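You operate a simulated robot arm through the tools that you are given. There is no shell and no other tool. Be economical: measure what you need, move in short steps, check, and stop when the job is done.

You run a simulated two-armed robot. Do the job below in one go: nothing can be reset, and whatever is moved stays where it is left.

JOB
On the top of the kitting table, fold the flat blue rag in half, so that its two long edges meet.

It is judged by the outcome, as a careful person would: the job done as asked, and still so three seconds after it is handed in. It fails if anything else is knocked over, pushed out of place, dropped, spilled or broken. Flat cloth is picked up by pressing the open fingertips on it (5 to 10 N) and closing them slowly along it; thin cloth reads only 2 to 8 mm in the jaws.

ROBOT AND FRAMES
Two 7-joint arms with two-finger parallel grippers on one trunk, on a base that drives. Base frame: it is fixed to the floor where the robot stands at the start and does not move with it; the origin is under the middle of the robot, x ahead of it, y to its left, z up. Lengths are in mm, angles in degrees, forces in N, time in s.
The left shoulder is at the start at [70, 163, 1070], the right one opposite. Places, roughly: top of the kitting table [600, -100, 800]. Payload 3.43 kg a hand.
The tool frame of a hand sits at the grasp point between the pads (the TCP): z along the fingers, y along the line on which they close. The tips reach 34 mm beyond it. The gripper opens to 128 mm. The fingers are 24 mm wide and 12 mm thick; the gripper's body (48 by 130 mm) begins 96 mm behind the TCP.
Orientation is that of the tool frame in the base frame, as [roll, pitch, yaw] about the fixed x, y, z axes, in that order (R = Rz(yaw) Ry(pitch) Rx(roll)). With the fingers straight down and closing along the base's y, the tool's x points along the base's -x, its y along +y and its z along -z.

CONTROLS
- The arms move only by the tool send_rows. It takes "left_increments", "right_increments" or both (then of equal length, played together; a hand with none holds still); each is a list of rows, each a list of 3 entries, a list of its own where there are three numbers: the shift along the tool's x, y, z in units of 100 mm (1.0 is 100 mm), then the turn, a rotation vector about the tool's x, y, z in units of 120 degrees (1.0 is 120 degrees), then the opening, from 0 (shut) to 1 (fully open). In form: [[[tx, ty, tz], [wx, wy, wz], claw], ...]. A call has 1 to 8 rows; each row is the pose to reach, as a shift and turn from the pose commanded when the call began, along the tool's axes at that moment. A call with a number of a shift or a turn outside -1 to 1 is refused whole. A row lasts 0.2 s, in which the tool goes at most 50 mm and 8.6 degrees; a call with a longer step from one row to the next is refused whole, and so is a gripper value outside its range. A pose out of reach is approached as far as the arm can. The call stops where the force on the tool passes 40 N (or 10 N more than at its start, if that is more) or the arm is blocked; 0.2 s more then pass. The fingers move at their own pace (about 153 mm/s each) and stop on an object; they squeeze with about 26 N. The grip force told is the motor's: it shows also when the fingers shut on nothing. Time passes only in rows, and 0.2 s behind the last, so rows that repeat a pose let the fingers close. The reply holds the time, the measured pose of the TCP, the force on the tool along the base axes, the opening and the grip force, in the units named above and with some noise, with the torque about the TCP (base axes, N m) and any sound that the robot's microphone picked up.
- Cameras (640 x 400 px; columns grow to the right, rows downward): "scene" is now at [128.7, 1.3, 1280.9]; the picture's right is [0.01, -1.00, 0.00], its down [-0.73, -0.01, -0.68] and it looks along [0.68, 0.01, -0.73] (base axes); focal length 264 px, centre (320, 200). "left" rides on the left gripper at [76, 11, -160] in its tool frame; the picture's right is [-0.15, 0.99, 0.00], its down [-0.88, -0.13, -0.46] and it looks along [-0.45, -0.07, 0.89] (tool axes); focal length 234 px, centre (320, 200). "right" rides on the right gripper at [76, -11, -160] in its tool frame; the picture's right is [0.15, 0.99, 0.00], its down [-0.88, 0.13, -0.46] and it looks along [-0.45, 0.07, 0.89] (tool axes); focal length 234 px, centre (320, 200).
- camera(camera): a new picture of that camera. The clock stands still meanwhile.
- move_column(by): slides the trunk up (or, below 0, down) by that many mm; the arms and the scene camera ride with it, the base frame stays. It gives what a move gives, with no picture.
- drive_base(legs): drives the robot by 1 to 6 legs, each [ahead, left, turn to the left] in mm, mm and degrees, along the robot's own axes; the way and the turn of a leg run together, so that a leg with both is an arc; at most 1500 mm and 180 degrees a leg. The arms and the cameras ride along, it lands a little off, and it stops where it bumps. It gives what a move gives.
- head_to(pan, tilt): turns the head with the scene camera to pan (to the left, within 86 degrees either way) and tilt (down, from -29 to 69), counted from straight ahead of the robot. It gives what a move gives.
- locate(camera, pixels): for up to 12 pixels [column, row] of the newest picture of that camera ("zoom" is the newest enlarged one), the place [x, y, z] in the base frame of the surface seen there, good to about 3 mm. The clock stands still meanwhile.
- inspect(camera, box): a new picture of the part [left, top, right, bottom] of that camera's present view, enlarged. The clock stands still meanwhile.
- job_done(): hands the job in; it is judged then, once.

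Keep the steps short. Do not move on a guess: measure, check each grasp and each placing, and mend mistakes. In all there are 80 turns and 62 pictures (those below and enlarged ones count). Leave the grippers open and the arms clear of the work at the hand-in unless told otherwise, and finish with a single line.

The tools are called after "Request:" by a JSON object that holds its "name" and its "arguments". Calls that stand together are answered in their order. send_rows: Moves the arms, as the interface text tells. Its arguments: {"type":"object","properties":{"left_increments":{"type":"array"},"right_increments":{"type":"array"}},"required":[]} The other tools are called the same way: move_column (by) slides the trunk up or down; drive_base (legs) drives the base; head_to (pan, tilt) turns the head that bears the scene camera; camera (camera) takes a picture; locate (camera, pixels) gives the place of the surface under pixels of a picture; inspect (camera, box) takes an enlarged picture of a part of a camera's view; job_done () hands the job in.

At the start:

```text
time_s: 0.0
left_eef_pos: [541.2, 264.1, 1036.5]
left_orientation: [-179.9, 0.0, -180.0]
left_contact_force: [-0.3, 0.8, 0.1]
left_torque: [0.05, -0.01, 0.01]
left_finger_gap: 127.7
left_grip_force: 0.2
right_eef_pos: [498.6, -153.3, 1047.5]
right_orientation: [180.0, 0.0, -180.0]
right_contact_force: [0.5, -0.5, -0.6]
right_torque: [-0.01, -0.02, 0.0]
right_finger_gap: 127.9
right_grip_force: 0.1
trunk travel left (down, up): [-550.0, 390.0]
robot x, y, heading: [-0.9, -0.2, 0.0]
head pan, tilt: [0.6, 47.2]
```

scene: 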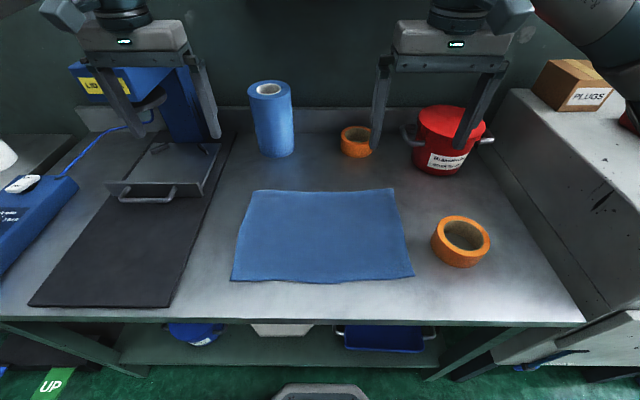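
right: 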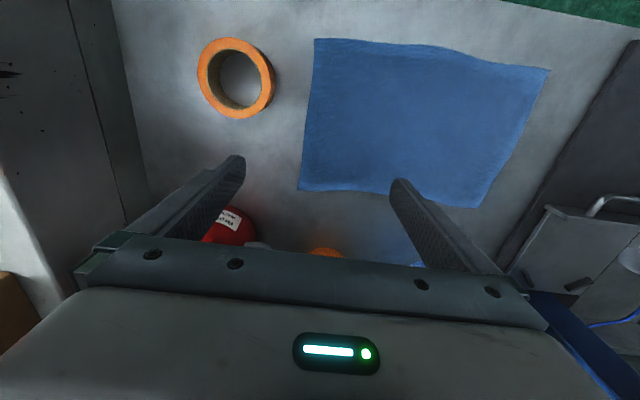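
left: 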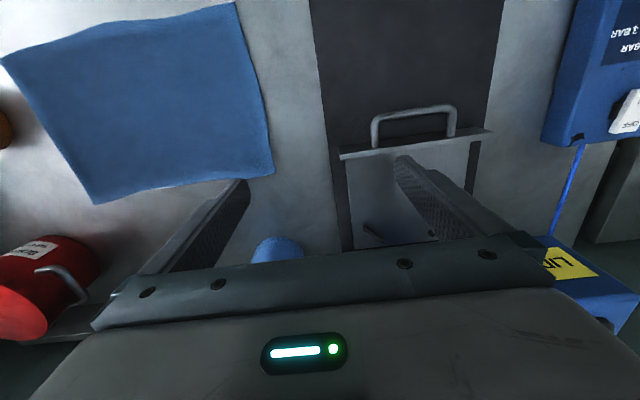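

The rag shows its corners near (256,190), (393,188), (413,276) and (231,281) in the scene picture. I will measure those corners, the edge midpoints and the nearby objects.

Request:
{"name": "locate", "arguments": {"camera": "scene", "pixels": [[257, 191], [392, 189], [412, 275], [233, 279], [325, 192], [320, 281], [245, 235], [402, 232], [460, 240], [273, 150], [320, 235], [320, 300]]}}

Request:
{"name": "inspect", "arguments": {"camera": "scene", "box": [210, 160, 500, 330]}}

```text
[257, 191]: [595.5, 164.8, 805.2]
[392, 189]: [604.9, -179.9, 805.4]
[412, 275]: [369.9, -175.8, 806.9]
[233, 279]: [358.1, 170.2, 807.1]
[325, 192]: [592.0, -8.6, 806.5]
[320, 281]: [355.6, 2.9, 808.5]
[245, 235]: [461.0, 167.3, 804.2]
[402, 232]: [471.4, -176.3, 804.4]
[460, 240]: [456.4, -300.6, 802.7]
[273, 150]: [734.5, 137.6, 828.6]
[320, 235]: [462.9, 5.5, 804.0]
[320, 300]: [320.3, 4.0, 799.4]
```

```text
2.21 times, centred on (355, 245) of scene
```

zoom: 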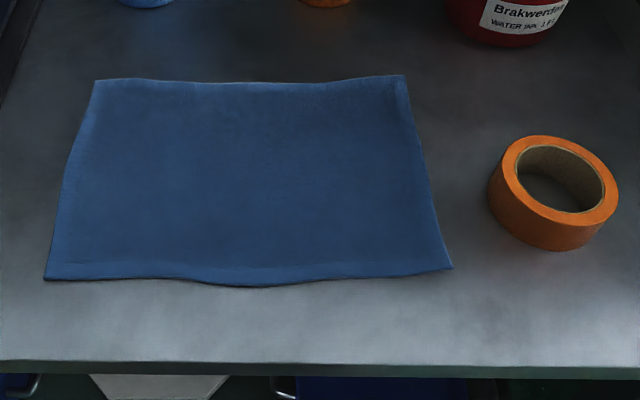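

The rag is about 345 mm along y and 237 mm along x. Its long edges are the far one (x about 600) and the near one (x about 362), and the table is at z about 800. The plan is to pinch both far corners and carry them over to the near edge. That edge is too close to the robot to reach well, so I first back the base up 120 mm; the arms are high and clear.

Request:
{"name": "drive_base", "arguments": {"legs": [[-120, 0, 0]]}}

Request:
{"name": "camera", "arguments": {"camera": "scene"}}

```text
time_s: 1.2
left_eef_pos: [420.4, 263.3, 1036.5]
left_orientation: [180.0, 0.0, 180.0]
left_contact_force: [-0.3, 0.3, -0.1]
left_torque: [0.01, 0.01, -0.01]
left_finger_gap: 127.9
left_grip_force: 0.0
right_eef_pos: [377.2, -154.4, 1047.0]
right_orientation: [180.0, 0.1, -179.9]
right_contact_force: [0.6, -0.3, 0.2]
right_torque: [0.0, -0.03, -0.03]
right_finger_gap: 128.1
right_grip_force: 0.1
trunk travel left (down, up): [-550.0, 390.0]
robot x, y, heading: [-120.2, -2.6, 0.0]
head pan, tilt: [0.6, 47.2]
```

```text
57 pictures are left
```

scene: 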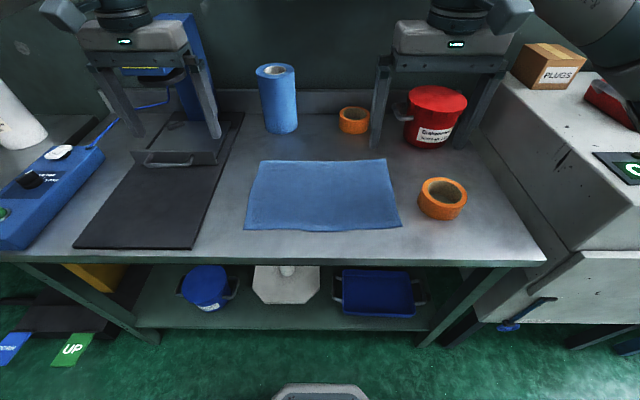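

The base moved back as planned and nothing else shifted. Next I bring both hands over the far corners while still high, narrowing the fingers to about 40 mm.

Request:
{"name": "send_rows", "arguments": {"left_increments": [[[-0.25, -0.23, 0.1], [0, 0, 0], 0.6], [[-0.5, -0.45, 0.2], [0, 0, 0], 0.31], [[-0.75, -0.7, 0.3], [0, 0, 0], 0.31], [[-1.0, -0.9, 0.5], [0, 0, 0], 0.31]], "right_increments": [[[-0.25, 0, 0.1], [0, 0, 0], 0.6], [[-0.5, 0, 0.2], [0, 0, 0], 0.31], [[-0.75, 0, 0.3], [0, 0, 0], 0.31], [[-1.0, 0, 0.5], [0, 0, 0], 0.31]]}}

Request:
{"name": "send_rows", "arguments": {"left_increments": [[[-0.2, -0.1, 0.15], [0, 0, 0], 0.31], [[-0.4, -0.25, 0.3], [0, 0, 0], 0.31], [[-0.55, -0.43, 0.5], [0, 0, 0], 0.31], [[-0.6, -0.43, 0.75], [0, 0, 0], 0.31]], "right_increments": [[[-0.3, 0.05, 0.15], [0, 0, 0], 0.31], [[-0.6, 0.1, 0.35], [0, 0, 0], 0.31], [[-0.9, 0.1, 0.6], [0, 0, 0], 0.31], [[-1.0, 0.1, 0.85], [0, 0, 0], 0.31]]}}

Request:
{"name": "camera", "arguments": {"camera": "left"}}

Request:
{"name": "camera", "arguments": {"camera": "right"}}

```text
time_s: 2.2
left_eef_pos: [524.3, 172.1, 985.3]
left_orientation: [-180.0, -0.3, 180.0]
left_contact_force: [-0.4, 0.1, -0.4]
left_torque: [-0.01, -0.01, 0.01]
left_finger_gap: 39.7
left_grip_force: 0.1
right_eef_pos: [479.9, -154.9, 998.1]
right_orientation: [-180.0, -0.2, 180.0]
right_contact_force: [0.5, -1.0, -0.8]
right_torque: [0.02, 0.03, 0.02]
right_finger_gap: 39.5
right_grip_force: 0.1
trunk travel left (down, up): [-550.0, 390.0]
robot x, y, heading: [-121.9, -0.6, -0.1]
head pan, tilt: [0.6, 47.2]
```

```text
time_s: 3.2
left_eef_pos: [582.1, 132.4, 911.3]
left_orientation: [-180.0, -0.1, -179.9]
left_contact_force: [-0.2, -0.9, 0.2]
left_torque: [-0.04, 0.02, 0.02]
left_finger_gap: 39.7
left_grip_force: 0.1
right_eef_pos: [579.1, -143.7, 911.0]
right_orientation: [180.0, 0.0, -180.0]
right_contact_force: [-0.6, 1.4, 0.1]
right_torque: [0.0, 0.0, -0.01]
right_finger_gap: 39.8
right_grip_force: 0.1
trunk travel left (down, up): [-550.0, 390.0]
robot x, y, heading: [-120.6, -0.2, 0.0]
head pan, tilt: [0.6, 47.2]
```

```text
56 pictures are left
```

left: 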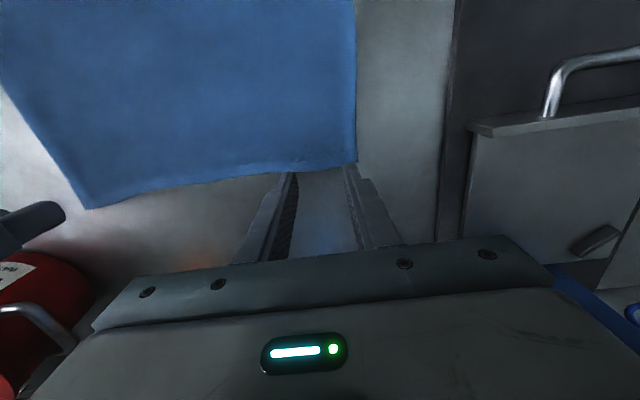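

```text
55 pictures are left
```

right: 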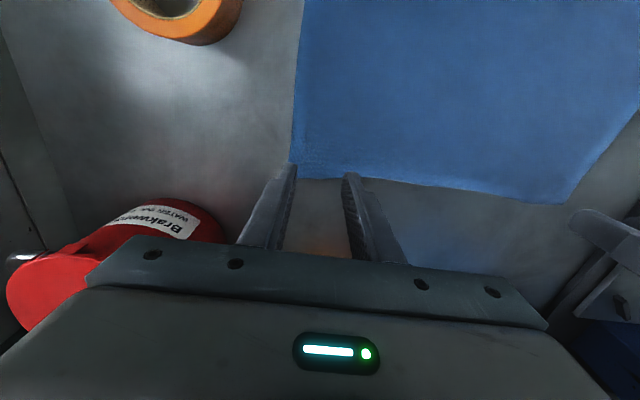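

Both wrist pictures show the far corners: (357,163) on the left and (290,163) on the right. I will measure the edge there before lowering.

Request:
{"name": "locate", "arguments": {"camera": "left", "pixels": [[354, 158], [320, 160], [260, 170], [180, 183], [353, 100], [92, 203]]}}

Request:
{"name": "locate", "arguments": {"camera": "right", "pixels": [[294, 159], [320, 172], [400, 175], [480, 186], [297, 110], [560, 200]]}}

```text
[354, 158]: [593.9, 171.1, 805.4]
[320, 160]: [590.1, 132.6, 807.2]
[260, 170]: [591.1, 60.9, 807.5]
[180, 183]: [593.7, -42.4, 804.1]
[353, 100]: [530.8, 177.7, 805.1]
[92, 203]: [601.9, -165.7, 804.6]
```

```text
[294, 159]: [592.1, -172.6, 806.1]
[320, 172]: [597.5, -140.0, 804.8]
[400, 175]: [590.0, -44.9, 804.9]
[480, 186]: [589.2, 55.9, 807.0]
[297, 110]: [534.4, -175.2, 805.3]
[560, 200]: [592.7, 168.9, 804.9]
```

The far edge is at x about 592 on the left and about 601 on the right, with the cloth top at z about 805, so the tips should touch at TCP z about 839. I trim x slightly and lower 62 mm to stop just above it.

Request:
{"name": "send_rows", "arguments": {"left_increments": [[[0.02, 0, 0.2], [0, 0, 0], 0.31], [[0.02, 0, 0.4], [0, 0, 0], 0.31], [[0.02, 0, 0.55], [0, 0, 0], 0.31], [[0.02, 0, 0.62], [0, 0, 0], 0.31]], "right_increments": [[[-0.07, -0.02, 0.2], [0, 0, 0], 0.31], [[-0.07, -0.02, 0.4], [0, 0, 0], 0.31], [[-0.07, -0.02, 0.55], [0, 0, 0], 0.31], [[-0.07, -0.02, 0.62], [0, 0, 0], 0.31]]}}

Request:
{"name": "send_rows", "arguments": {"left_increments": [[[0, 0, 0.04], [0, 0, 0], 0.31], [[0, 0, 0.08], [0, 0, 0], 0.31], [[0, 0, 0.1], [0, 0, 0], 0.31]], "right_increments": [[[0, 0, 0.04], [0, 0, 0], 0.31], [[0, 0, 0.08], [0, 0, 0], 0.31], [[0, 0, 0.1], [0, 0, 0], 0.31]]}}

```text
time_s: 4.2
left_eef_pos: [578.6, 130.5, 850.9]
left_orientation: [-179.9, 0.0, 179.9]
left_contact_force: [0.2, -0.3, 0.1]
left_torque: [-0.03, -0.01, 0.0]
left_finger_gap: 39.6
left_grip_force: 0.1
right_eef_pos: [584.4, -147.1, 849.9]
right_orientation: [180.0, 0.0, -180.0]
right_contact_force: [-1.0, 0.6, -0.3]
right_torque: [0.02, -0.01, 0.0]
right_finger_gap: 39.9
right_grip_force: 0.0
trunk travel left (down, up): [-550.0, 390.0]
robot x, y, heading: [-124.9, -4.5, 0.1]
head pan, tilt: [0.6, 47.2]
```

```text
time_s: 5.0
left_eef_pos: [579.4, 130.0, 839.6]
left_orientation: [179.9, 0.0, -180.0]
left_contact_force: [0.4, 0.0, -0.1]
left_torque: [-0.01, 0.03, 0.02]
left_finger_gap: 39.8
left_grip_force: 0.0
right_eef_pos: [584.5, -146.8, 841.1]
right_orientation: [-180.0, 0.0, 180.0]
right_contact_force: [0.8, 0.1, 0.4]
right_torque: [0.01, 0.03, 0.03]
right_finger_gap: 39.7
right_grip_force: 0.1
trunk travel left (down, up): [-550.0, 390.0]
robot x, y, heading: [-120.5, -2.2, 0.1]
head pan, tilt: [0.6, 47.2]
```

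There is no contact yet, with the left hand at z about 840 and the right at about 841. I go down 3 mm more on both and read the force.

Request:
{"name": "send_rows", "arguments": {"left_increments": [[[0, 0, 0.015], [0, 0, 0], 0.31], [[0, 0, 0.03], [0, 0, 0], 0.31]], "right_increments": [[[0, 0, 0.015], [0, 0, 0], 0.31], [[0, 0, 0.03], [0, 0, 0], 0.31]]}}

```text
time_s: 5.6
left_eef_pos: [578.8, 128.8, 837.0]
left_orientation: [180.0, 0.1, 180.0]
left_contact_force: [0.8, 0.6, 6.1]
left_torque: [0.0, -0.02, -0.01]
left_finger_gap: 39.5
left_grip_force: 0.1
right_eef_pos: [583.9, -145.9, 839.7]
right_orientation: [-180.0, 0.0, -180.0]
right_contact_force: [0.2, -0.7, 1.3]
right_torque: [0.0, 0.03, 0.0]
right_finger_gap: 39.6
right_grip_force: 0.0
trunk travel left (down, up): [-550.0, 390.0]
robot x, y, heading: [-116.6, -0.7, 0.2]
head pan, tilt: [0.6, 47.2]
```

The left hand presses with 6 N, which is right. The right hand reads only 1.3 N, so I lower it 1.5 mm more.

Request:
{"name": "send_rows", "arguments": {"right_increments": [[[0, 0, 0.01], [0, 0, 0], 0.31], [[0, 0, 0.015], [0, 0, 0], 0.31]]}}

```text
time_s: 6.2
left_eef_pos: [576.7, 130.4, 838.6]
left_orientation: [179.9, 0.2, 180.0]
left_contact_force: [1.8, -0.3, 5.9]
left_torque: [-0.03, -0.04, 0.0]
left_finger_gap: 39.7
left_grip_force: 0.1
right_eef_pos: [584.0, -145.3, 839.1]
right_orientation: [-179.9, 0.2, 180.0]
right_contact_force: [-1.2, 1.1, 5.0]
right_torque: [0.05, 0.05, -0.01]
right_finger_gap: 39.5
right_grip_force: 0.0
trunk travel left (down, up): [-550.0, 390.0]
robot x, y, heading: [-119.5, 0.5, -0.1]
head pan, tilt: [0.6, 47.2]
```

Both hands now press with 5 to 6 N. Next I close the fingers slowly along the cloth over 8 rows.

Request:
{"name": "send_rows", "arguments": {"left_increments": [[[0, 0, 0.005], [0, 0, 0], 0.27], [[0, 0, 0.005], [0, 0, 0], 0.23], [[0, 0, 0.005], [0, 0, 0], 0.19], [[0, 0, 0.005], [0, 0, 0], 0.15], [[0, 0, 0.005], [0, 0, 0], 0.11], [[0, 0, 0.005], [0, 0, 0], 0.07], [[0, 0, 0.005], [0, 0, 0], 0.03], [[0, 0, 0.005], [0, 0, 0], 0.0]], "right_increments": [[[0, 0, 0.01], [0, 0, 0], 0.27], [[0, 0, 0.01], [0, 0, 0], 0.23], [[0, 0, 0.01], [0, 0, 0], 0.19], [[0, 0, 0.01], [0, 0, 0], 0.15], [[0, 0, 0.01], [0, 0, 0], 0.11], [[0, 0, 0.01], [0, 0, 0], 0.07], [[0, 0, 0.01], [0, 0, 0], 0.03], [[0, 0, 0.01], [0, 0, 0], 0.0]]}}

Request:
{"name": "send_rows", "arguments": {"left_increments": [[[0, 0, 0], [0, 0, 0], 0], [[0, 0, 0], [0, 0, 0], 0]], "right_increments": [[[0, 0, 0], [0, 0, 0], 0], [[0, 0, 0], [0, 0, 0], 0]]}}

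Request:
{"name": "camera", "arguments": {"camera": "left"}}

Request:
{"name": "camera", "arguments": {"camera": "right"}}

```text
time_s: 8.0
left_eef_pos: [577.0, 129.5, 837.7]
left_orientation: [-179.9, 0.1, 179.9]
left_contact_force: [-0.7, -10.4, 5.2]
left_torque: [-0.39, 0.02, -0.14]
left_finger_gap: 3.4
left_grip_force: 26.1
right_eef_pos: [582.8, -144.6, 837.6]
right_orientation: [179.9, 0.0, -179.9]
right_contact_force: [0.7, 11.8, 12.8]
right_torque: [0.41, 0.01, 0.04]
right_finger_gap: 6.9
right_grip_force: 26.2
trunk travel left (down, up): [-550.0, 390.0]
robot x, y, heading: [-122.1, -1.3, 0.1]
head pan, tilt: [0.6, 47.2]
```

```text
time_s: 8.6
left_eef_pos: [577.7, 129.5, 838.2]
left_orientation: [-179.9, 0.2, 180.0]
left_contact_force: [0.3, -11.6, 4.7]
left_torque: [-0.4, -0.02, -0.08]
left_finger_gap: 3.8
left_grip_force: 25.9
right_eef_pos: [583.1, -145.5, 836.5]
right_orientation: [180.0, 0.0, -179.9]
right_contact_force: [-0.1, 13.8, 14.0]
right_torque: [0.47, 0.03, 0.04]
right_finger_gap: 6.8
right_grip_force: 26.3
trunk travel left (down, up): [-550.0, 390.0]
robot x, y, heading: [-120.3, 0.9, 0.0]
head pan, tilt: [0.6, 47.2]
```

```text
54 pictures are left
```

left: 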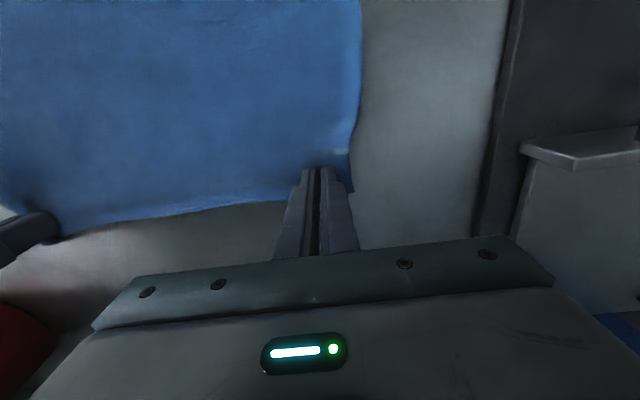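

```text
53 pictures are left
```

right: 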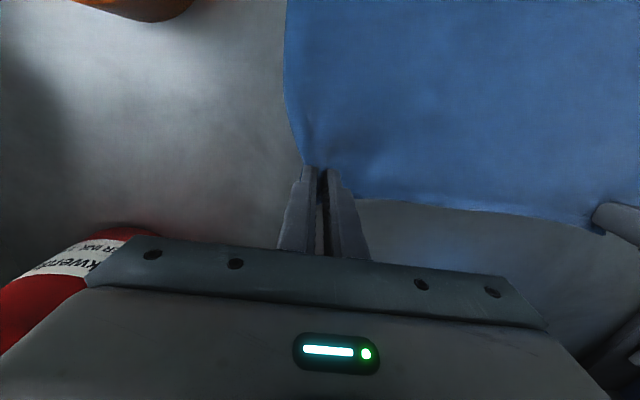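

Both hands hold cloth: gaps are 3.8 and 6.8 mm, and the picture shows a pinch at each corner. The cloth between them is taut, about 11 N along y, so I lift 40 mm with a small shift back and 5 mm inward on each hand, then check.

Request:
{"name": "send_rows", "arguments": {"left_increments": [[[0.01, -0.03, -0.1], [0, 0, 0], 0], [[0.04, -0.05, -0.2], [0, 0, 0], 0], [[0.08, -0.05, -0.3], [0, 0, 0], 0], [[0.13, -0.05, -0.4], [0, 0, 0], 0]], "right_increments": [[[0.01, 0.03, -0.1], [0, 0, 0], 0], [[0.04, 0.05, -0.2], [0, 0, 0], 0], [[0.08, 0.05, -0.3], [0, 0, 0], 0], [[0.13, 0.05, -0.4], [0, 0, 0], 0]]}}

Request:
{"name": "camera", "arguments": {"camera": "scene"}}

```text
time_s: 9.6
left_eef_pos: [563.5, 125.6, 876.6]
left_orientation: [-180.0, 0.0, 180.0]
left_contact_force: [0.7, -3.1, 0.5]
left_torque: [-0.09, -0.03, -0.01]
left_finger_gap: 3.6
left_grip_force: 26.2
right_eef_pos: [570.7, -142.0, 875.4]
right_orientation: [-179.9, 0.0, 180.0]
right_contact_force: [0.1, 4.5, 0.5]
right_torque: [0.13, -0.01, -0.01]
right_finger_gap: 5.3
right_grip_force: 25.6
trunk travel left (down, up): [-550.0, 390.0]
robot x, y, heading: [-120.2, 0.6, 0.1]
head pan, tilt: [0.6, 47.2]
```

```text
52 pictures are left
```

scene: 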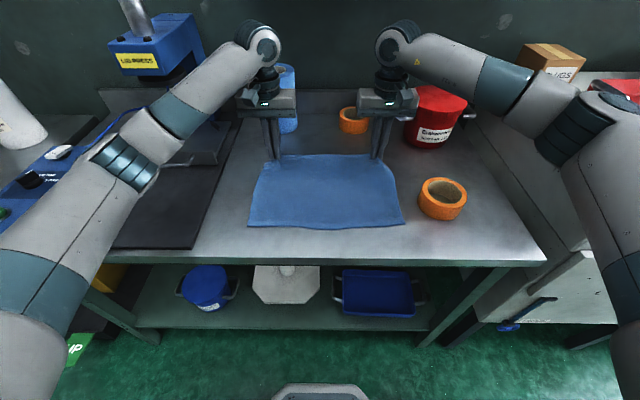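

Both corners are up and the grip holds, with tension down to 3 to 4 N. I carry them along an arc to just past the crease line.

Request:
{"name": "send_rows", "arguments": {"left_increments": [[[0.09, 0, -0.13], [0, 0, 0], 0], [[0.18, 0, -0.24], [0, 0, 0], 0], [[0.3, 0, -0.34], [0, 0, 0], 0], [[0.43, 0, -0.42], [0, 0, 0], 0], [[0.55, 0, -0.47], [0, 0, 0], 0], [[0.68, 0, -0.5], [0, 0, 0], 0], [[0.83, 0, -0.5], [0, 0, 0], 0], [[0.98, 0, -0.5], [0, 0, 0], 0]], "right_increments": [[[0.09, 0, -0.13], [0, 0, 0], 0], [[0.18, 0, -0.24], [0, 0, 0], 0], [[0.3, 0, -0.34], [0, 0, 0], 0], [[0.43, 0, -0.42], [0, 0, 0], 0], [[0.55, 0, -0.47], [0, 0, 0], 0], [[0.68, 0, -0.5], [0, 0, 0], 0], [[0.83, 0, -0.5], [0, 0, 0], 0], [[0.98, 0, -0.5], [0, 0, 0], 0]]}}

Request:
{"name": "inspect", "arguments": {"camera": "scene", "box": [200, 100, 480, 280]}}

Request:
{"name": "camera", "arguments": {"camera": "left"}}

Request:
{"name": "camera", "arguments": {"camera": "right"}}

```text
time_s: 11.4
left_eef_pos: [466.9, 124.5, 925.1]
left_orientation: [-180.0, 0.0, -180.0]
left_contact_force: [-0.6, -3.7, 0.4]
left_torque: [-0.1, -0.01, 0.0]
left_finger_gap: 3.3
left_grip_force: 26.0
right_eef_pos: [472.7, -141.2, 925.5]
right_orientation: [-180.0, 0.0, -180.0]
right_contact_force: [0.2, 2.6, -0.2]
right_torque: [0.11, -0.03, 0.03]
right_finger_gap: 5.3
right_grip_force: 25.9
trunk travel left (down, up): [-550.0, 390.0]
robot x, y, heading: [-120.5, 0.2, 0.1]
head pan, tilt: [0.6, 47.2]
```

```text
2.22 times, centred on (340, 190) of scene
```

zoom: 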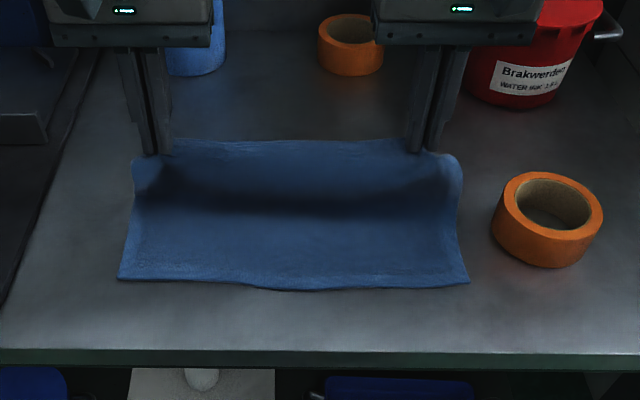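

```text
50 pictures are left
```

left: 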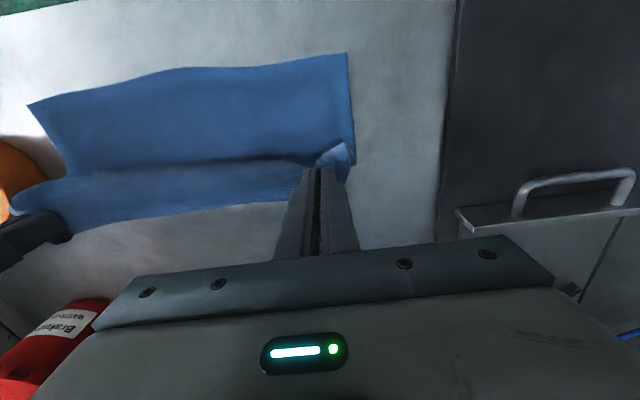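

```text
49 pictures are left
```

right: 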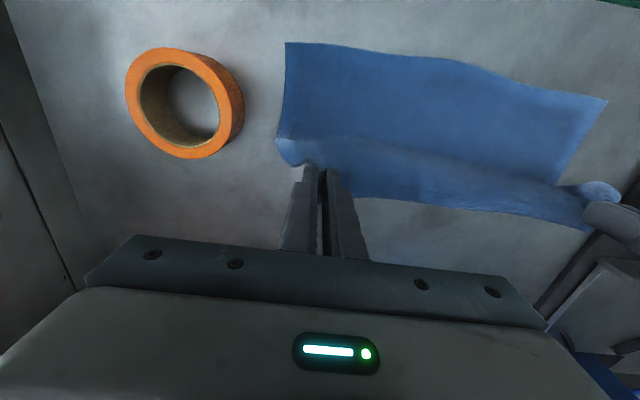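

The near edge is still flat and the cloth hangs as intended. I measure the near edge now to fix the landing spot: zoom points along row 278 to 288 and corners at left (347,56) and right (287,45).

Request:
{"name": "locate", "arguments": {"camera": "zoom", "pixels": [[122, 276], [160, 277], [210, 279], [285, 287], [360, 282], [430, 280], [466, 280]]}}

Request:
{"name": "locate", "arguments": {"camera": "left", "pixels": [[344, 56], [310, 62], [180, 71], [34, 107]]}}

Request:
{"name": "locate", "arguments": {"camera": "right", "pixels": [[290, 46], [320, 49], [450, 63], [600, 102]]}}

```text
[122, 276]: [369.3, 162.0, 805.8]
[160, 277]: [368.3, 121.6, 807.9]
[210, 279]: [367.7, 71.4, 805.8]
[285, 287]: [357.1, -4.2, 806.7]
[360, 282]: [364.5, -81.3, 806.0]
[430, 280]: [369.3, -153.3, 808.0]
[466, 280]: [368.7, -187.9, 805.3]
```

```text
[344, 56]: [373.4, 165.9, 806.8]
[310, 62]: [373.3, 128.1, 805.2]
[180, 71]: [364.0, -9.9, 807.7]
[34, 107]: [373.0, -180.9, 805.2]
```

```text
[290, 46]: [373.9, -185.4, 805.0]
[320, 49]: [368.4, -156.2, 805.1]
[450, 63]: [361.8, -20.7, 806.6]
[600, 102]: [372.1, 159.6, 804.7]
```

The near edge lies at x about 367 on both sides. A hand kept upright would leave the pinched bit facing the wrong way up, so I tilt both hands 45 degrees about y, with the fingers pointing forward and down, while the tips keep to the arc.

Request:
{"name": "send_rows", "arguments": {"left_increments": [[[0.097, 0, 0.021], [0, -0.0625, 0], 0], [[0.195, 0, 0.048], [0, -0.125, 0], 0], [[0.29, 0, 0.08], [0, -0.1875, 0], 0], [[0.38, 0, 0.118], [0, -0.25, 0], 0], [[0.473, 0, 0.16], [0, -0.3125, 0], 0], [[0.56, 0, 0.21], [0, -0.375, 0], 0]], "right_increments": [[[0.097, 0, 0.021], [0, -0.0625, 0], 0], [[0.195, 0, 0.048], [0, -0.125, 0], 0], [[0.29, 0, 0.08], [0, -0.1875, 0], 0], [[0.38, 0, 0.118], [0, -0.25, 0], 0], [[0.473, 0, 0.16], [0, -0.3125, 0], 0], [[0.56, 0, 0.21], [0, -0.375, 0], 0]]}}

Request:
{"name": "camera", "arguments": {"camera": "scene"}}

Request:
{"name": "camera", "arguments": {"camera": "left"}}

```text
time_s: 12.8
left_eef_pos: [409.3, 125.9, 905.3]
left_orientation: [-179.9, 45.1, -179.9]
left_contact_force: [0.0, -4.3, 0.3]
left_torque: [-0.07, -0.01, -0.11]
left_finger_gap: 3.4
left_grip_force: 26.0
right_eef_pos: [415.9, -140.6, 905.1]
right_orientation: [180.0, 45.2, 179.9]
right_contact_force: [-0.2, 3.4, 0.2]
right_torque: [0.05, 0.01, 0.1]
right_finger_gap: 5.5
right_grip_force: 26.0
trunk travel left (down, up): [-550.0, 390.0]
robot x, y, heading: [-118.7, 0.8, 0.0]
head pan, tilt: [0.6, 47.2]
```

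```text
48 pictures are left
```

scene: 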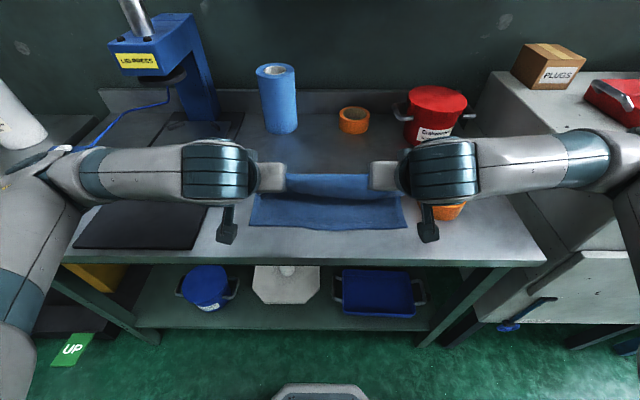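

```text
47 pictures are left
```

left: 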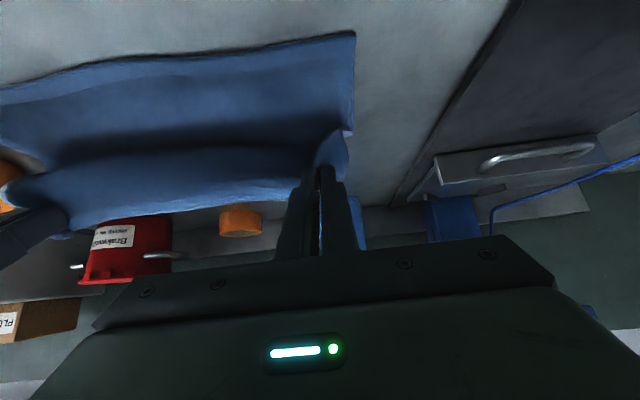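

The hands took the tilt well and the cloth hangs freely over the crease. I tilt further to about 67 degrees, so the pinched edge turns over more, while bringing the tips back and down a little.

Request:
{"name": "send_rows", "arguments": {"left_increments": [[[0.15, 0, -0.01], [0, -0.0625, 0], 0], [[0.31, 0, -0.025], [0, -0.125, 0], 0], [[0.46, 0, -0.04], [0, -0.1875, 0], 0]], "right_increments": [[[0.15, 0, -0.01], [0, -0.0625, 0], 0], [[0.31, 0, -0.025], [0, -0.125, 0], 0], [[0.46, 0, -0.04], [0, -0.1875, 0], 0]]}}

Request:
{"name": "camera", "arguments": {"camera": "scene"}}

Request:
{"name": "camera", "arguments": {"camera": "right"}}

```text
time_s: 13.8
left_eef_pos: [416.5, 97.1, 854.7]
left_orientation: [179.4, 67.5, 179.7]
left_contact_force: [0.2, -1.4, -0.9]
left_torque: [0.02, 0.01, 0.07]
left_finger_gap: 3.2
left_grip_force: 26.0
left hand out of reach, approached as far as the arm can: row 1, 2, 3
right_eef_pos: [423.2, -82.0, 875.5]
right_orientation: [164.0, 68.0, 167.2]
right_contact_force: [0.4, -1.4, -0.3]
right_torque: [0.05, 0.0, 0.1]
right_finger_gap: 4.9
right_grip_force: 25.6
right hand out of reach, approached as far as the arm can: row 1, 2, 3
trunk travel left (down, up): [-550.0, 390.0]
robot x, y, heading: [-121.1, 3.2, 0.1]
head pan, tilt: [0.6, 47.2]
stopped in row 3 (right hand): the arm was blocked; the commanded pose is now the measured one
```

```text
46 pictures are left
```

scene: 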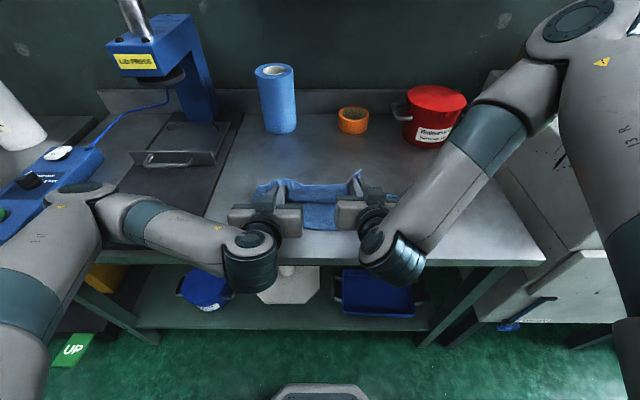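

```text
45 pictures are left
```

right: 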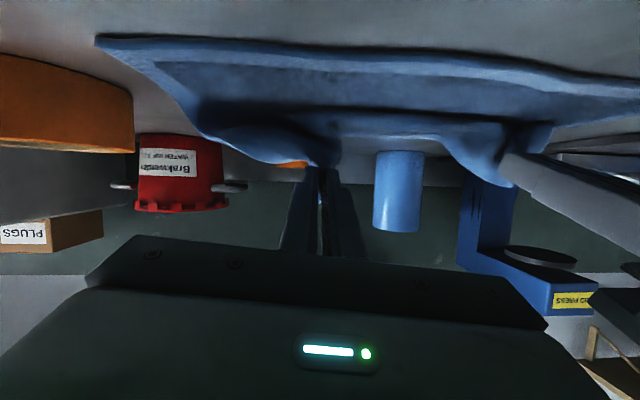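

The arms ran out of room near the body, so both hands drifted inward, but the cloth is still held (gaps 3.2 and 4.9 mm). I bring the hands forward and back out to their proper spacing, then I will back the base up for more room.

Request:
{"name": "send_rows", "arguments": {"left_increments": [[[-0.08, 0.07, 0.14], [0, 0, 0], 0], [[-0.17, 0.14, 0.28], [0, 0, 0], 0], [[-0.26, 0.21, 0.43], [0, 0, 0], 0], [[-0.345, 0.28, 0.57], [0, 0, 0], 0]], "right_increments": [[[-0.04, -0.15, 0.14], [0.009, 0.002, -0.01], 0], [[-0.085, -0.3, 0.28], [0.018, 0.004, -0.02], 0], [[-0.13, -0.45, 0.42], [0.026, 0.006, -0.03], 0], [[-0.172, -0.58, 0.554], [0.0345, 0.008, -0.039], 0]]}}

Request:
{"name": "camera", "arguments": {"camera": "scene"}}

```text
time_s: 14.8
left_eef_pos: [483.8, 131.4, 864.5]
left_orientation: [180.0, 67.3, -179.9]
left_contact_force: [-0.4, -1.7, -0.3]
left_torque: [-0.02, 0.0, -0.06]
left_finger_gap: 3.4
left_grip_force: 26.0
right_eef_pos: [483.6, -132.6, 863.6]
right_orientation: [-179.2, 67.7, -179.3]
right_contact_force: [0.0, 1.3, 0.6]
right_torque: [0.08, 0.02, 0.04]
right_finger_gap: 4.9
right_grip_force: 26.0
trunk travel left (down, up): [-550.0, 390.0]
robot x, y, heading: [-118.5, -3.0, -0.0]
head pan, tilt: [0.6, 47.2]
```

```text
44 pictures are left
```

scene: 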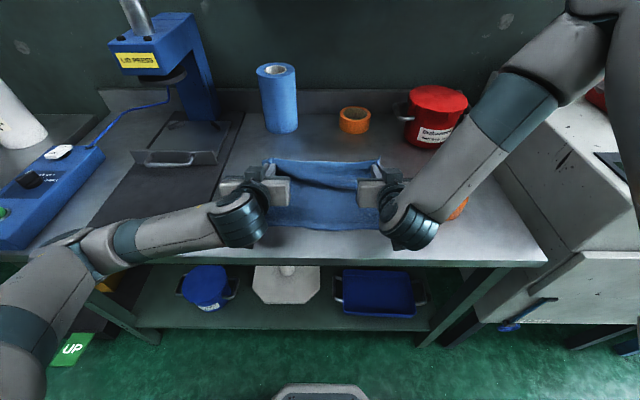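

Both hands are recovered with the cloth held. The left forearm looks low, so I measure its height above the table, along with the right wrist and the near edge.

Request:
{"name": "locate", "arguments": {"camera": "scene", "pixels": [[75, 250], [110, 245], [150, 225], [200, 215], [240, 225], [410, 230], [460, 208], [320, 229], [280, 226], [370, 228], [110, 258], [410, 245]]}}

Request:
{"name": "inspect", "arguments": {"camera": "scene", "box": [200, 140, 480, 280]}}

```text
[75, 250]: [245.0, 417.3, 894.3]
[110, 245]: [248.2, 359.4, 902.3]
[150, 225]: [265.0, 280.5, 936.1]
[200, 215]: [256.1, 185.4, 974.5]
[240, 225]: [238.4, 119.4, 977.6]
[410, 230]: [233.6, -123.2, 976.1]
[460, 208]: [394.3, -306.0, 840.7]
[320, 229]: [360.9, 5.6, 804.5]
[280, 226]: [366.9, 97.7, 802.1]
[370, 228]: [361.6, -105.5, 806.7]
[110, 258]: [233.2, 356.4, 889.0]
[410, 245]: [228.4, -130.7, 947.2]
```

```text
2.29 times, centred on (340, 210) of scene
```

zoom: 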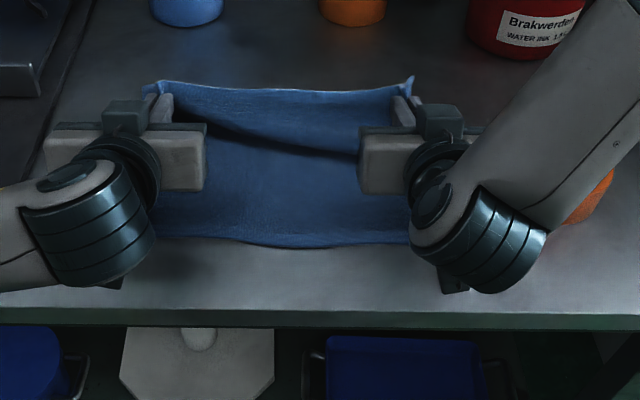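

The left elbow is low but just in front of the table, so backing up moves it away from it. I drive back 95 mm, which takes the tips to x about 420 at 50 mm height, within the slack of the cloth.

Request:
{"name": "drive_base", "arguments": {"legs": [[-95, 0, 0]]}}

Request:
{"name": "camera", "arguments": {"camera": "scene"}}

Request:
{"name": "camera", "arguments": {"camera": "left"}}

Request:
{"name": "camera", "arguments": {"camera": "right"}}

```text
time_s: 15.9
left_eef_pos: [391.7, 128.6, 867.9]
left_orientation: [179.9, 67.5, 180.0]
left_contact_force: [0.5, -1.5, 0.8]
left_torque: [0.01, 0.04, -0.04]
left_finger_gap: 3.2
left_grip_force: 25.7
right_eef_pos: [390.1, -134.7, 864.4]
right_orientation: [-179.5, 67.8, -179.5]
right_contact_force: [-0.6, 1.9, -0.4]
right_torque: [0.06, 0.01, 0.03]
right_finger_gap: 4.9
right_grip_force: 26.1
trunk travel left (down, up): [-550.0, 390.0]
robot x, y, heading: [-214.0, 2.6, -0.3]
head pan, tilt: [0.6, 47.2]
```

```text
42 pictures are left
```

scene: 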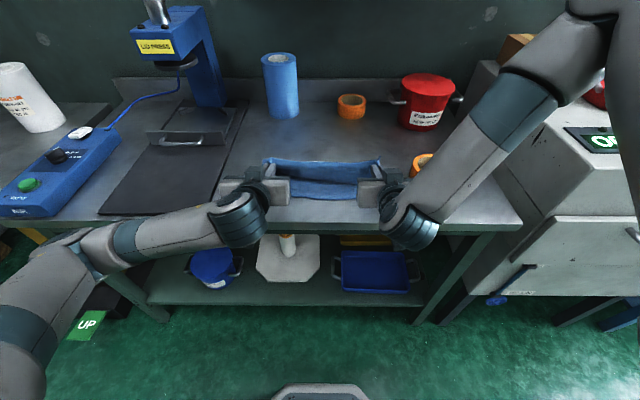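

```text
41 pictures are left
```

left: 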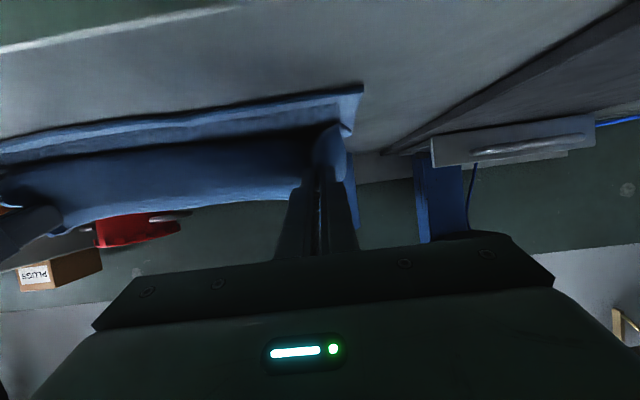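

```text
40 pictures are left
```

right: 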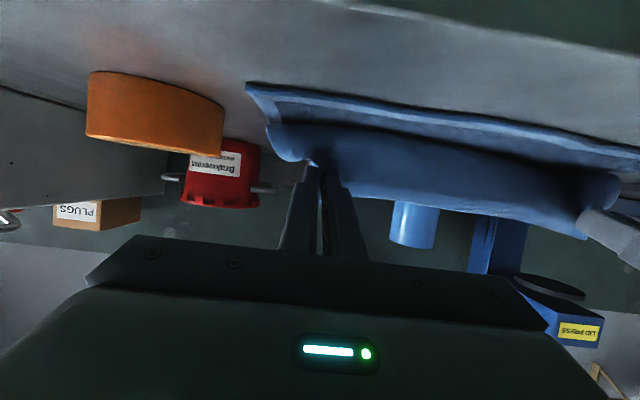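

The cloth forms a clean loop and is still held. Before landing I re-measure the near edge corners: left picture (361,88) and the right picture's left end (250,86). I also measure the table's front edge.

Request:
{"name": "locate", "arguments": {"camera": "left", "pixels": [[359, 91], [320, 97], [250, 104], [100, 125], [120, 25]]}}

Request:
{"name": "locate", "arguments": {"camera": "right", "pixels": [[252, 88], [300, 92], [400, 101], [520, 121], [500, 27], [200, 125], [285, 135]]}}

Request:
{"name": "locate", "arguments": {"camera": "scene", "pixels": [[320, 198], [295, 193], [350, 198], [320, 226], [422, 160]]}}

```text
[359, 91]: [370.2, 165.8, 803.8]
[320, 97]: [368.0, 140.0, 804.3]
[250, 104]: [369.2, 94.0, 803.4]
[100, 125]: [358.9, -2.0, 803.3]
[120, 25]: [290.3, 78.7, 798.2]
```

```text
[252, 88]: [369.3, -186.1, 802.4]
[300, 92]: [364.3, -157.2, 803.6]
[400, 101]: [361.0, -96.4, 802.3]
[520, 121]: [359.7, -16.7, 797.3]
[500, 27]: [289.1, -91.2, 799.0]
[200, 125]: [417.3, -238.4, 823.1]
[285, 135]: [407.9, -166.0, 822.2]
```

```text
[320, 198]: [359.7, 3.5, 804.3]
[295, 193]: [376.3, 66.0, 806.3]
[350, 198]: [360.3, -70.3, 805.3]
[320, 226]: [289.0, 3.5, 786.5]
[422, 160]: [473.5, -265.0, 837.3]
```

The near edge is unmoved (x about 360 to 370, corners at y 166 and -186), and the table front is at x about 289. I now lower the tips toward x about 382, a few mm above the lower layer.

Request:
{"name": "send_rows", "arguments": {"left_increments": [[[0.12, -0.01, -0.06], [0, 0, 0], 0], [[0.24, -0.02, -0.11], [0, 0, 0], 0], [[0.36, -0.03, -0.16], [0, 0, 0], 0], [[0.46, -0.03, -0.2], [0, 0, 0], 0], [[0.53, -0.03, -0.22], [0, 0, 0], 0]], "right_increments": [[[0.12, -0.01, -0.06], [0, 0, 0], 0], [[0.23, -0.02, -0.1], [0, 0, 0], 0], [[0.34, -0.04, -0.14], [0, 0, 0], 0], [[0.43, -0.05, -0.17], [0, 0, 0], 0], [[0.5, -0.05, -0.19], [0, 0, 0], 0]]}}

Request:
{"name": "camera", "arguments": {"camera": "scene"}}

Request:
{"name": "camera", "arguments": {"camera": "left"}}

Request:
{"name": "camera", "arguments": {"camera": "right"}}

```text
time_s: 17.1
left_eef_pos: [349.2, 127.6, 827.7]
left_orientation: [179.9, 67.6, 179.9]
left_contact_force: [0.8, 0.2, 1.5]
left_torque: [0.03, -0.03, 0.02]
left_finger_gap: 3.3
left_grip_force: 26.3
right_eef_pos: [353.3, -124.5, 834.2]
right_orientation: [-179.0, 67.6, -179.7]
right_contact_force: [0.8, 1.6, 1.0]
right_torque: [0.02, -0.06, 0.07]
right_finger_gap: 5.0
right_grip_force: 25.5
right hand out of reach, approached as far as the arm can: row 2, 3, 4, 5
trunk travel left (down, up): [-550.0, 390.0]
robot x, y, heading: [-212.6, 0.7, 0.0]
head pan, tilt: [0.6, 47.2]
```

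```text
39 pictures are left
```

scene: 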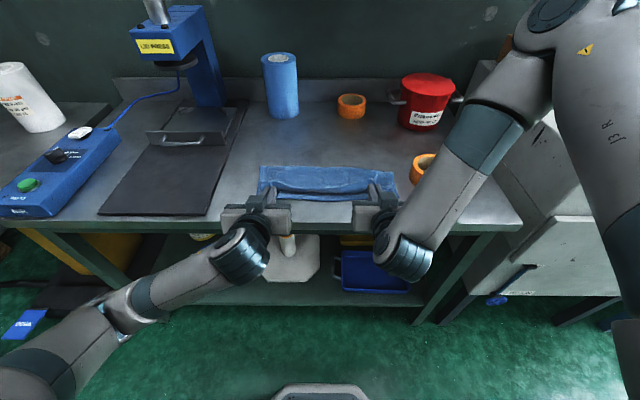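

```text
38 pictures are left
```

left: 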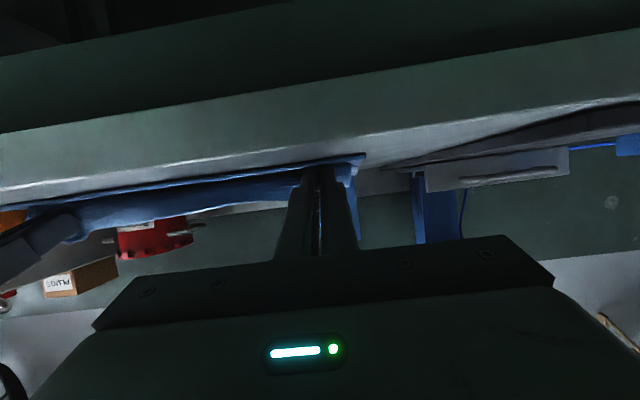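

```text
37 pictures are left
```

right: 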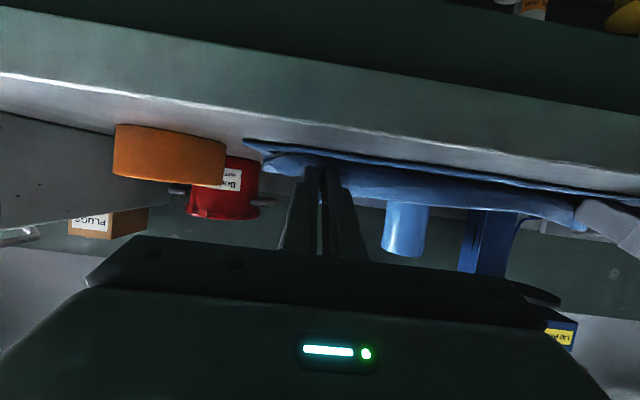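

The left hand is well placed. The right hand could not quite reach: it is at y -124.5 and about 9 mm too high. I reduce only its tilt by about 17 degrees about the fingertip, which should bring the commanded spot into reach.

Request:
{"name": "send_rows", "arguments": {"right_increments": [[[-0.035, 0, 0.005], [0, 0.05, 0], 0], [[-0.07, 0, 0.01], [0, 0.1, 0], 0], [[-0.104, 0, 0.015], [0, 0.146, 0], 0], [[-0.104, 0, 0.015], [0, 0.146, 0], 0]]}}

Request:
{"name": "camera", "arguments": {"camera": "right"}}

Request:
{"name": "inspect", "arguments": {"camera": "scene", "box": [210, 130, 450, 270]}}

```text
time_s: 18.1
left_eef_pos: [350.7, 127.6, 827.5]
left_orientation: [179.9, 67.6, 180.0]
left_contact_force: [-0.2, -0.7, 2.3]
left_torque: [-0.04, -0.09, 0.0]
left_finger_gap: 3.2
left_grip_force: 26.0
right_eef_pos: [358.2, -124.6, 844.8]
right_orientation: [-179.6, 50.3, -179.9]
right_contact_force: [0.0, -0.3, 0.2]
right_torque: [0.05, -0.06, 0.0]
right_finger_gap: 4.8
right_grip_force: 26.1
trunk travel left (down, up): [-550.0, 390.0]
robot x, y, heading: [-214.4, 0.7, -0.1]
head pan, tilt: [0.6, 47.2]
```

```text
36 pictures are left
```

right: 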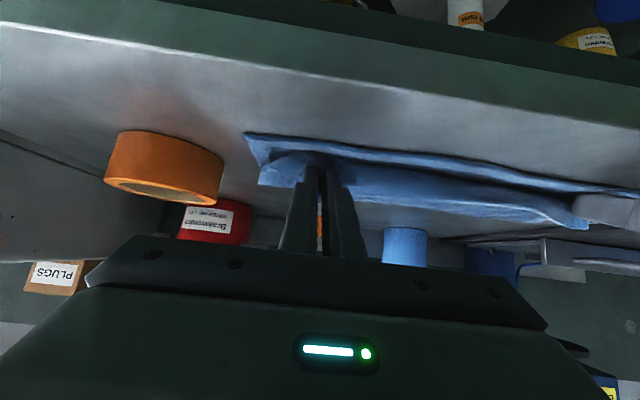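

```text
2.67 times, centred on (330, 200) of scene
```

zoom: 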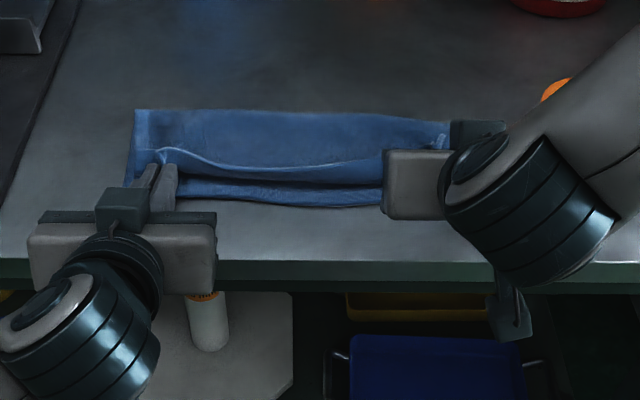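

The right hand now follows, with the tip about 15 mm too far inward and 12 mm too high. I move it outward and down by that much.

Request:
{"name": "send_rows", "arguments": {"right_increments": [[[0, -0.08, 0], [0, 0, 0], 0], [[0.03, -0.15, 0.02], [0, 0, 0], 0], [[0.07, -0.15, 0.04], [0, 0, 0], 0], [[0.105, -0.15, 0.062], [0, 0, 0], 0]]}}

Request:
{"name": "camera", "arguments": {"camera": "right"}}

Request:
{"name": "inspect", "arguments": {"camera": "scene", "box": [210, 130, 450, 270]}}

```text
time_s: 19.1
left_eef_pos: [348.0, 127.5, 828.6]
left_orientation: [180.0, 67.7, 180.0]
left_contact_force: [-0.3, -4.8, 0.4]
left_torque: [-0.01, 0.01, -0.14]
left_finger_gap: 3.4
left_grip_force: 25.9
right_eef_pos: [357.0, -138.0, 837.0]
right_orientation: [-179.8, 51.0, -180.0]
right_contact_force: [5.0, 5.7, 34.5]
right_torque: [0.06, -0.84, 0.17]
right_finger_gap: 5.1
right_grip_force: 25.8
trunk travel left (down, up): [-550.0, 390.0]
robot x, y, heading: [-212.1, 4.0, 0.0]
head pan, tilt: [0.6, 47.2]
```

```text
34 pictures are left
```

right: 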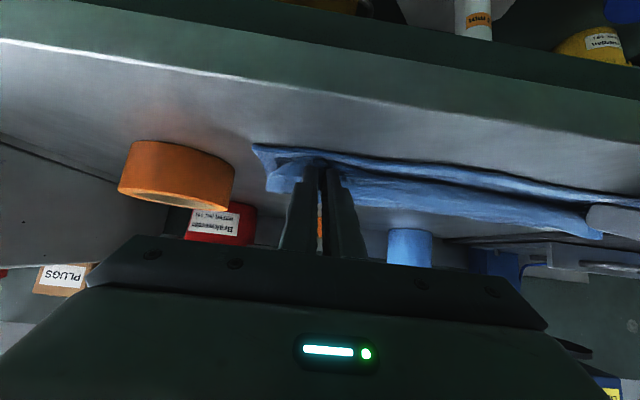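

```text
2.67 times, centred on (330, 200) of scene
```

zoom: 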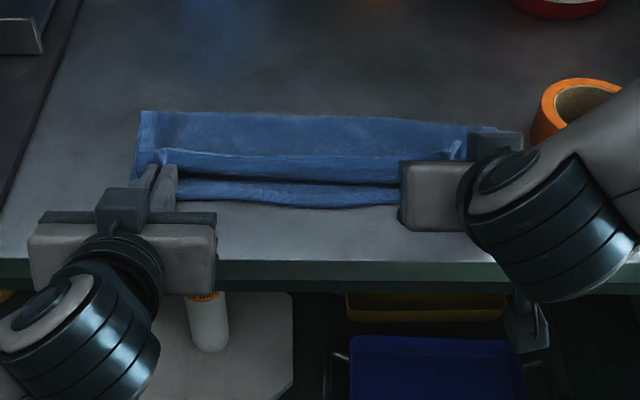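

The right fingertip corner is pressing with about 34 N, so it is down on the lower layer. I raise it 4 mm, then measure the fold line and the standing edge.

Request:
{"name": "send_rows", "arguments": {"right_increments": [[[-0.03, 0, -0.025], [0, 0, 0], 0], [[-0.03, 0, -0.025], [0, 0, 0], 0]]}}

Request:
{"name": "inspect", "arguments": {"camera": "scene", "box": [240, 140, 420, 250]}}

Request:
{"name": "locate", "arguments": {"camera": "zoom", "pixels": [[150, 97], [200, 92], [320, 93], [430, 100], [530, 110], [220, 150], [320, 155], [430, 158], [250, 205], [320, 210], [400, 212], [80, 92]]}}

```text
time_s: 19.8
left_eef_pos: [348.7, 127.4, 828.7]
left_orientation: [-179.9, 67.7, -180.0]
left_contact_force: [0.7, -4.5, 0.0]
left_torque: [-0.06, 0.0, -0.17]
left_finger_gap: 3.5
left_grip_force: 26.1
right_eef_pos: [355.4, -139.3, 836.9]
right_orientation: [-179.6, 50.5, -179.8]
right_contact_force: [5.7, 8.1, 28.2]
right_torque: [0.16, -0.75, 0.19]
right_finger_gap: 4.9
right_grip_force: 25.5
trunk travel left (down, up): [-550.0, 390.0]
robot x, y, heading: [-212.3, 1.1, -0.4]
head pan, tilt: [0.6, 47.2]
```

```text
3.56 times, centred on (330, 195) of scene
```

zoom: 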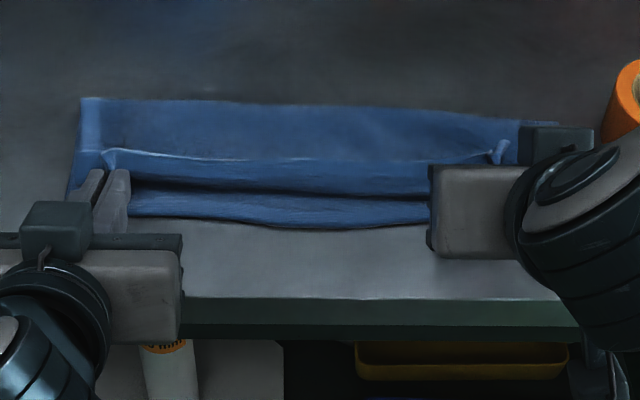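

```text
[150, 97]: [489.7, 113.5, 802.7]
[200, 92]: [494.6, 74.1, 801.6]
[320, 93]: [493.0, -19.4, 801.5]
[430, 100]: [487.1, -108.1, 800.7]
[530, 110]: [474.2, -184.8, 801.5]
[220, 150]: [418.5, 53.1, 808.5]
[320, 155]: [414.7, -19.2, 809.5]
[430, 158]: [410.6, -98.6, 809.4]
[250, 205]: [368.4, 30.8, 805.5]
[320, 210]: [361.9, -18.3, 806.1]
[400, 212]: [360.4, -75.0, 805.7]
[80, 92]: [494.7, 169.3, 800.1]
```

The fold line is at x about 475 to 494 and the hem stands between the hands, just inside the near edge. The right hand still presses at 28 N, so I lift it a bit more until the load is gone.

Request:
{"name": "send_rows", "arguments": {"right_increments": [[[-0.015, 0, -0.013], [0, 0, 0], 0], [[-0.03, 0, -0.026], [0, 0, 0], 0], [[-0.03, 0, -0.026], [0, 0, 0], 0]]}}

```text
time_s: 20.6
left_eef_pos: [349.8, 126.2, 827.0]
left_orientation: [180.0, 67.7, 179.9]
left_contact_force: [0.4, -5.5, 1.3]
left_torque: [-0.01, -0.04, -0.18]
left_finger_gap: 3.5
left_grip_force: 26.1
right_eef_pos: [353.4, -140.1, 839.0]
right_orientation: [-179.6, 50.1, -179.7]
right_contact_force: [-0.6, 6.9, 8.8]
right_torque: [0.16, -0.1, 0.18]
right_finger_gap: 5.0
right_grip_force: 25.7
trunk travel left (down, up): [-550.0, 390.0]
robot x, y, heading: [-212.0, 1.6, -0.1]
head pan, tilt: [0.6, 47.2]
```

Both pinch points now sit at x about 380, so the hem should land at x about 366 once it lies down. I open both hands gently.

Request:
{"name": "send_rows", "arguments": {"left_increments": [[[0, 0, 0], [0, 0, 0], 0.08], [[0, 0, 0], [0, 0, 0], 0.14], [[0, 0, 0], [0, 0, 0], 0.2], [[0, 0, 0], [0, 0, 0], 0.2]], "right_increments": [[[0, 0, 0], [0, 0, 0], 0.08], [[0, 0, 0], [0, 0, 0], 0.14], [[0, 0, 0], [0, 0, 0], 0.2], [[0, 0, 0], [0, 0, 0], 0.2]]}}

Request:
{"name": "inspect", "arguments": {"camera": "scene", "box": [240, 140, 420, 250]}}

Request:
{"name": "camera", "arguments": {"camera": "left"}}

```text
time_s: 21.6
left_eef_pos: [349.7, 128.1, 827.3]
left_orientation: [179.9, 67.5, 179.9]
left_contact_force: [-0.9, -0.2, 1.9]
left_torque: [0.0, -0.05, -0.01]
left_finger_gap: 24.5
left_grip_force: 0.0
right_eef_pos: [355.1, -140.0, 839.2]
right_orientation: [-179.6, 50.2, -179.9]
right_contact_force: [0.1, 0.4, 1.7]
right_torque: [0.01, -0.01, -0.02]
right_finger_gap: 24.9
right_grip_force: 0.1
trunk travel left (down, up): [-550.0, 390.0]
robot x, y, heading: [-214.5, 0.9, -0.2]
head pan, tilt: [0.6, 47.2]
```

```text
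3.56 times, centred on (330, 195) of scene
```

zoom: 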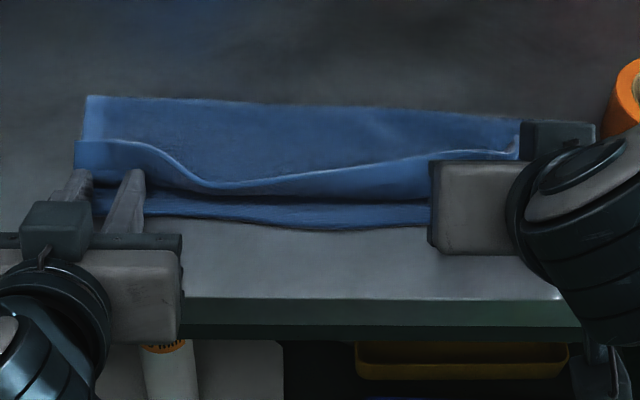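

```text
30 pictures are left
```

left: 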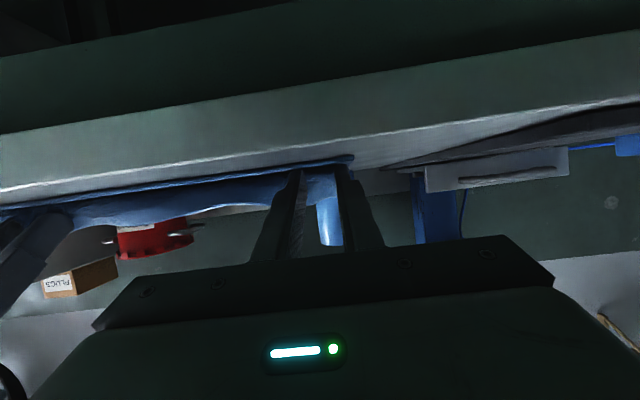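

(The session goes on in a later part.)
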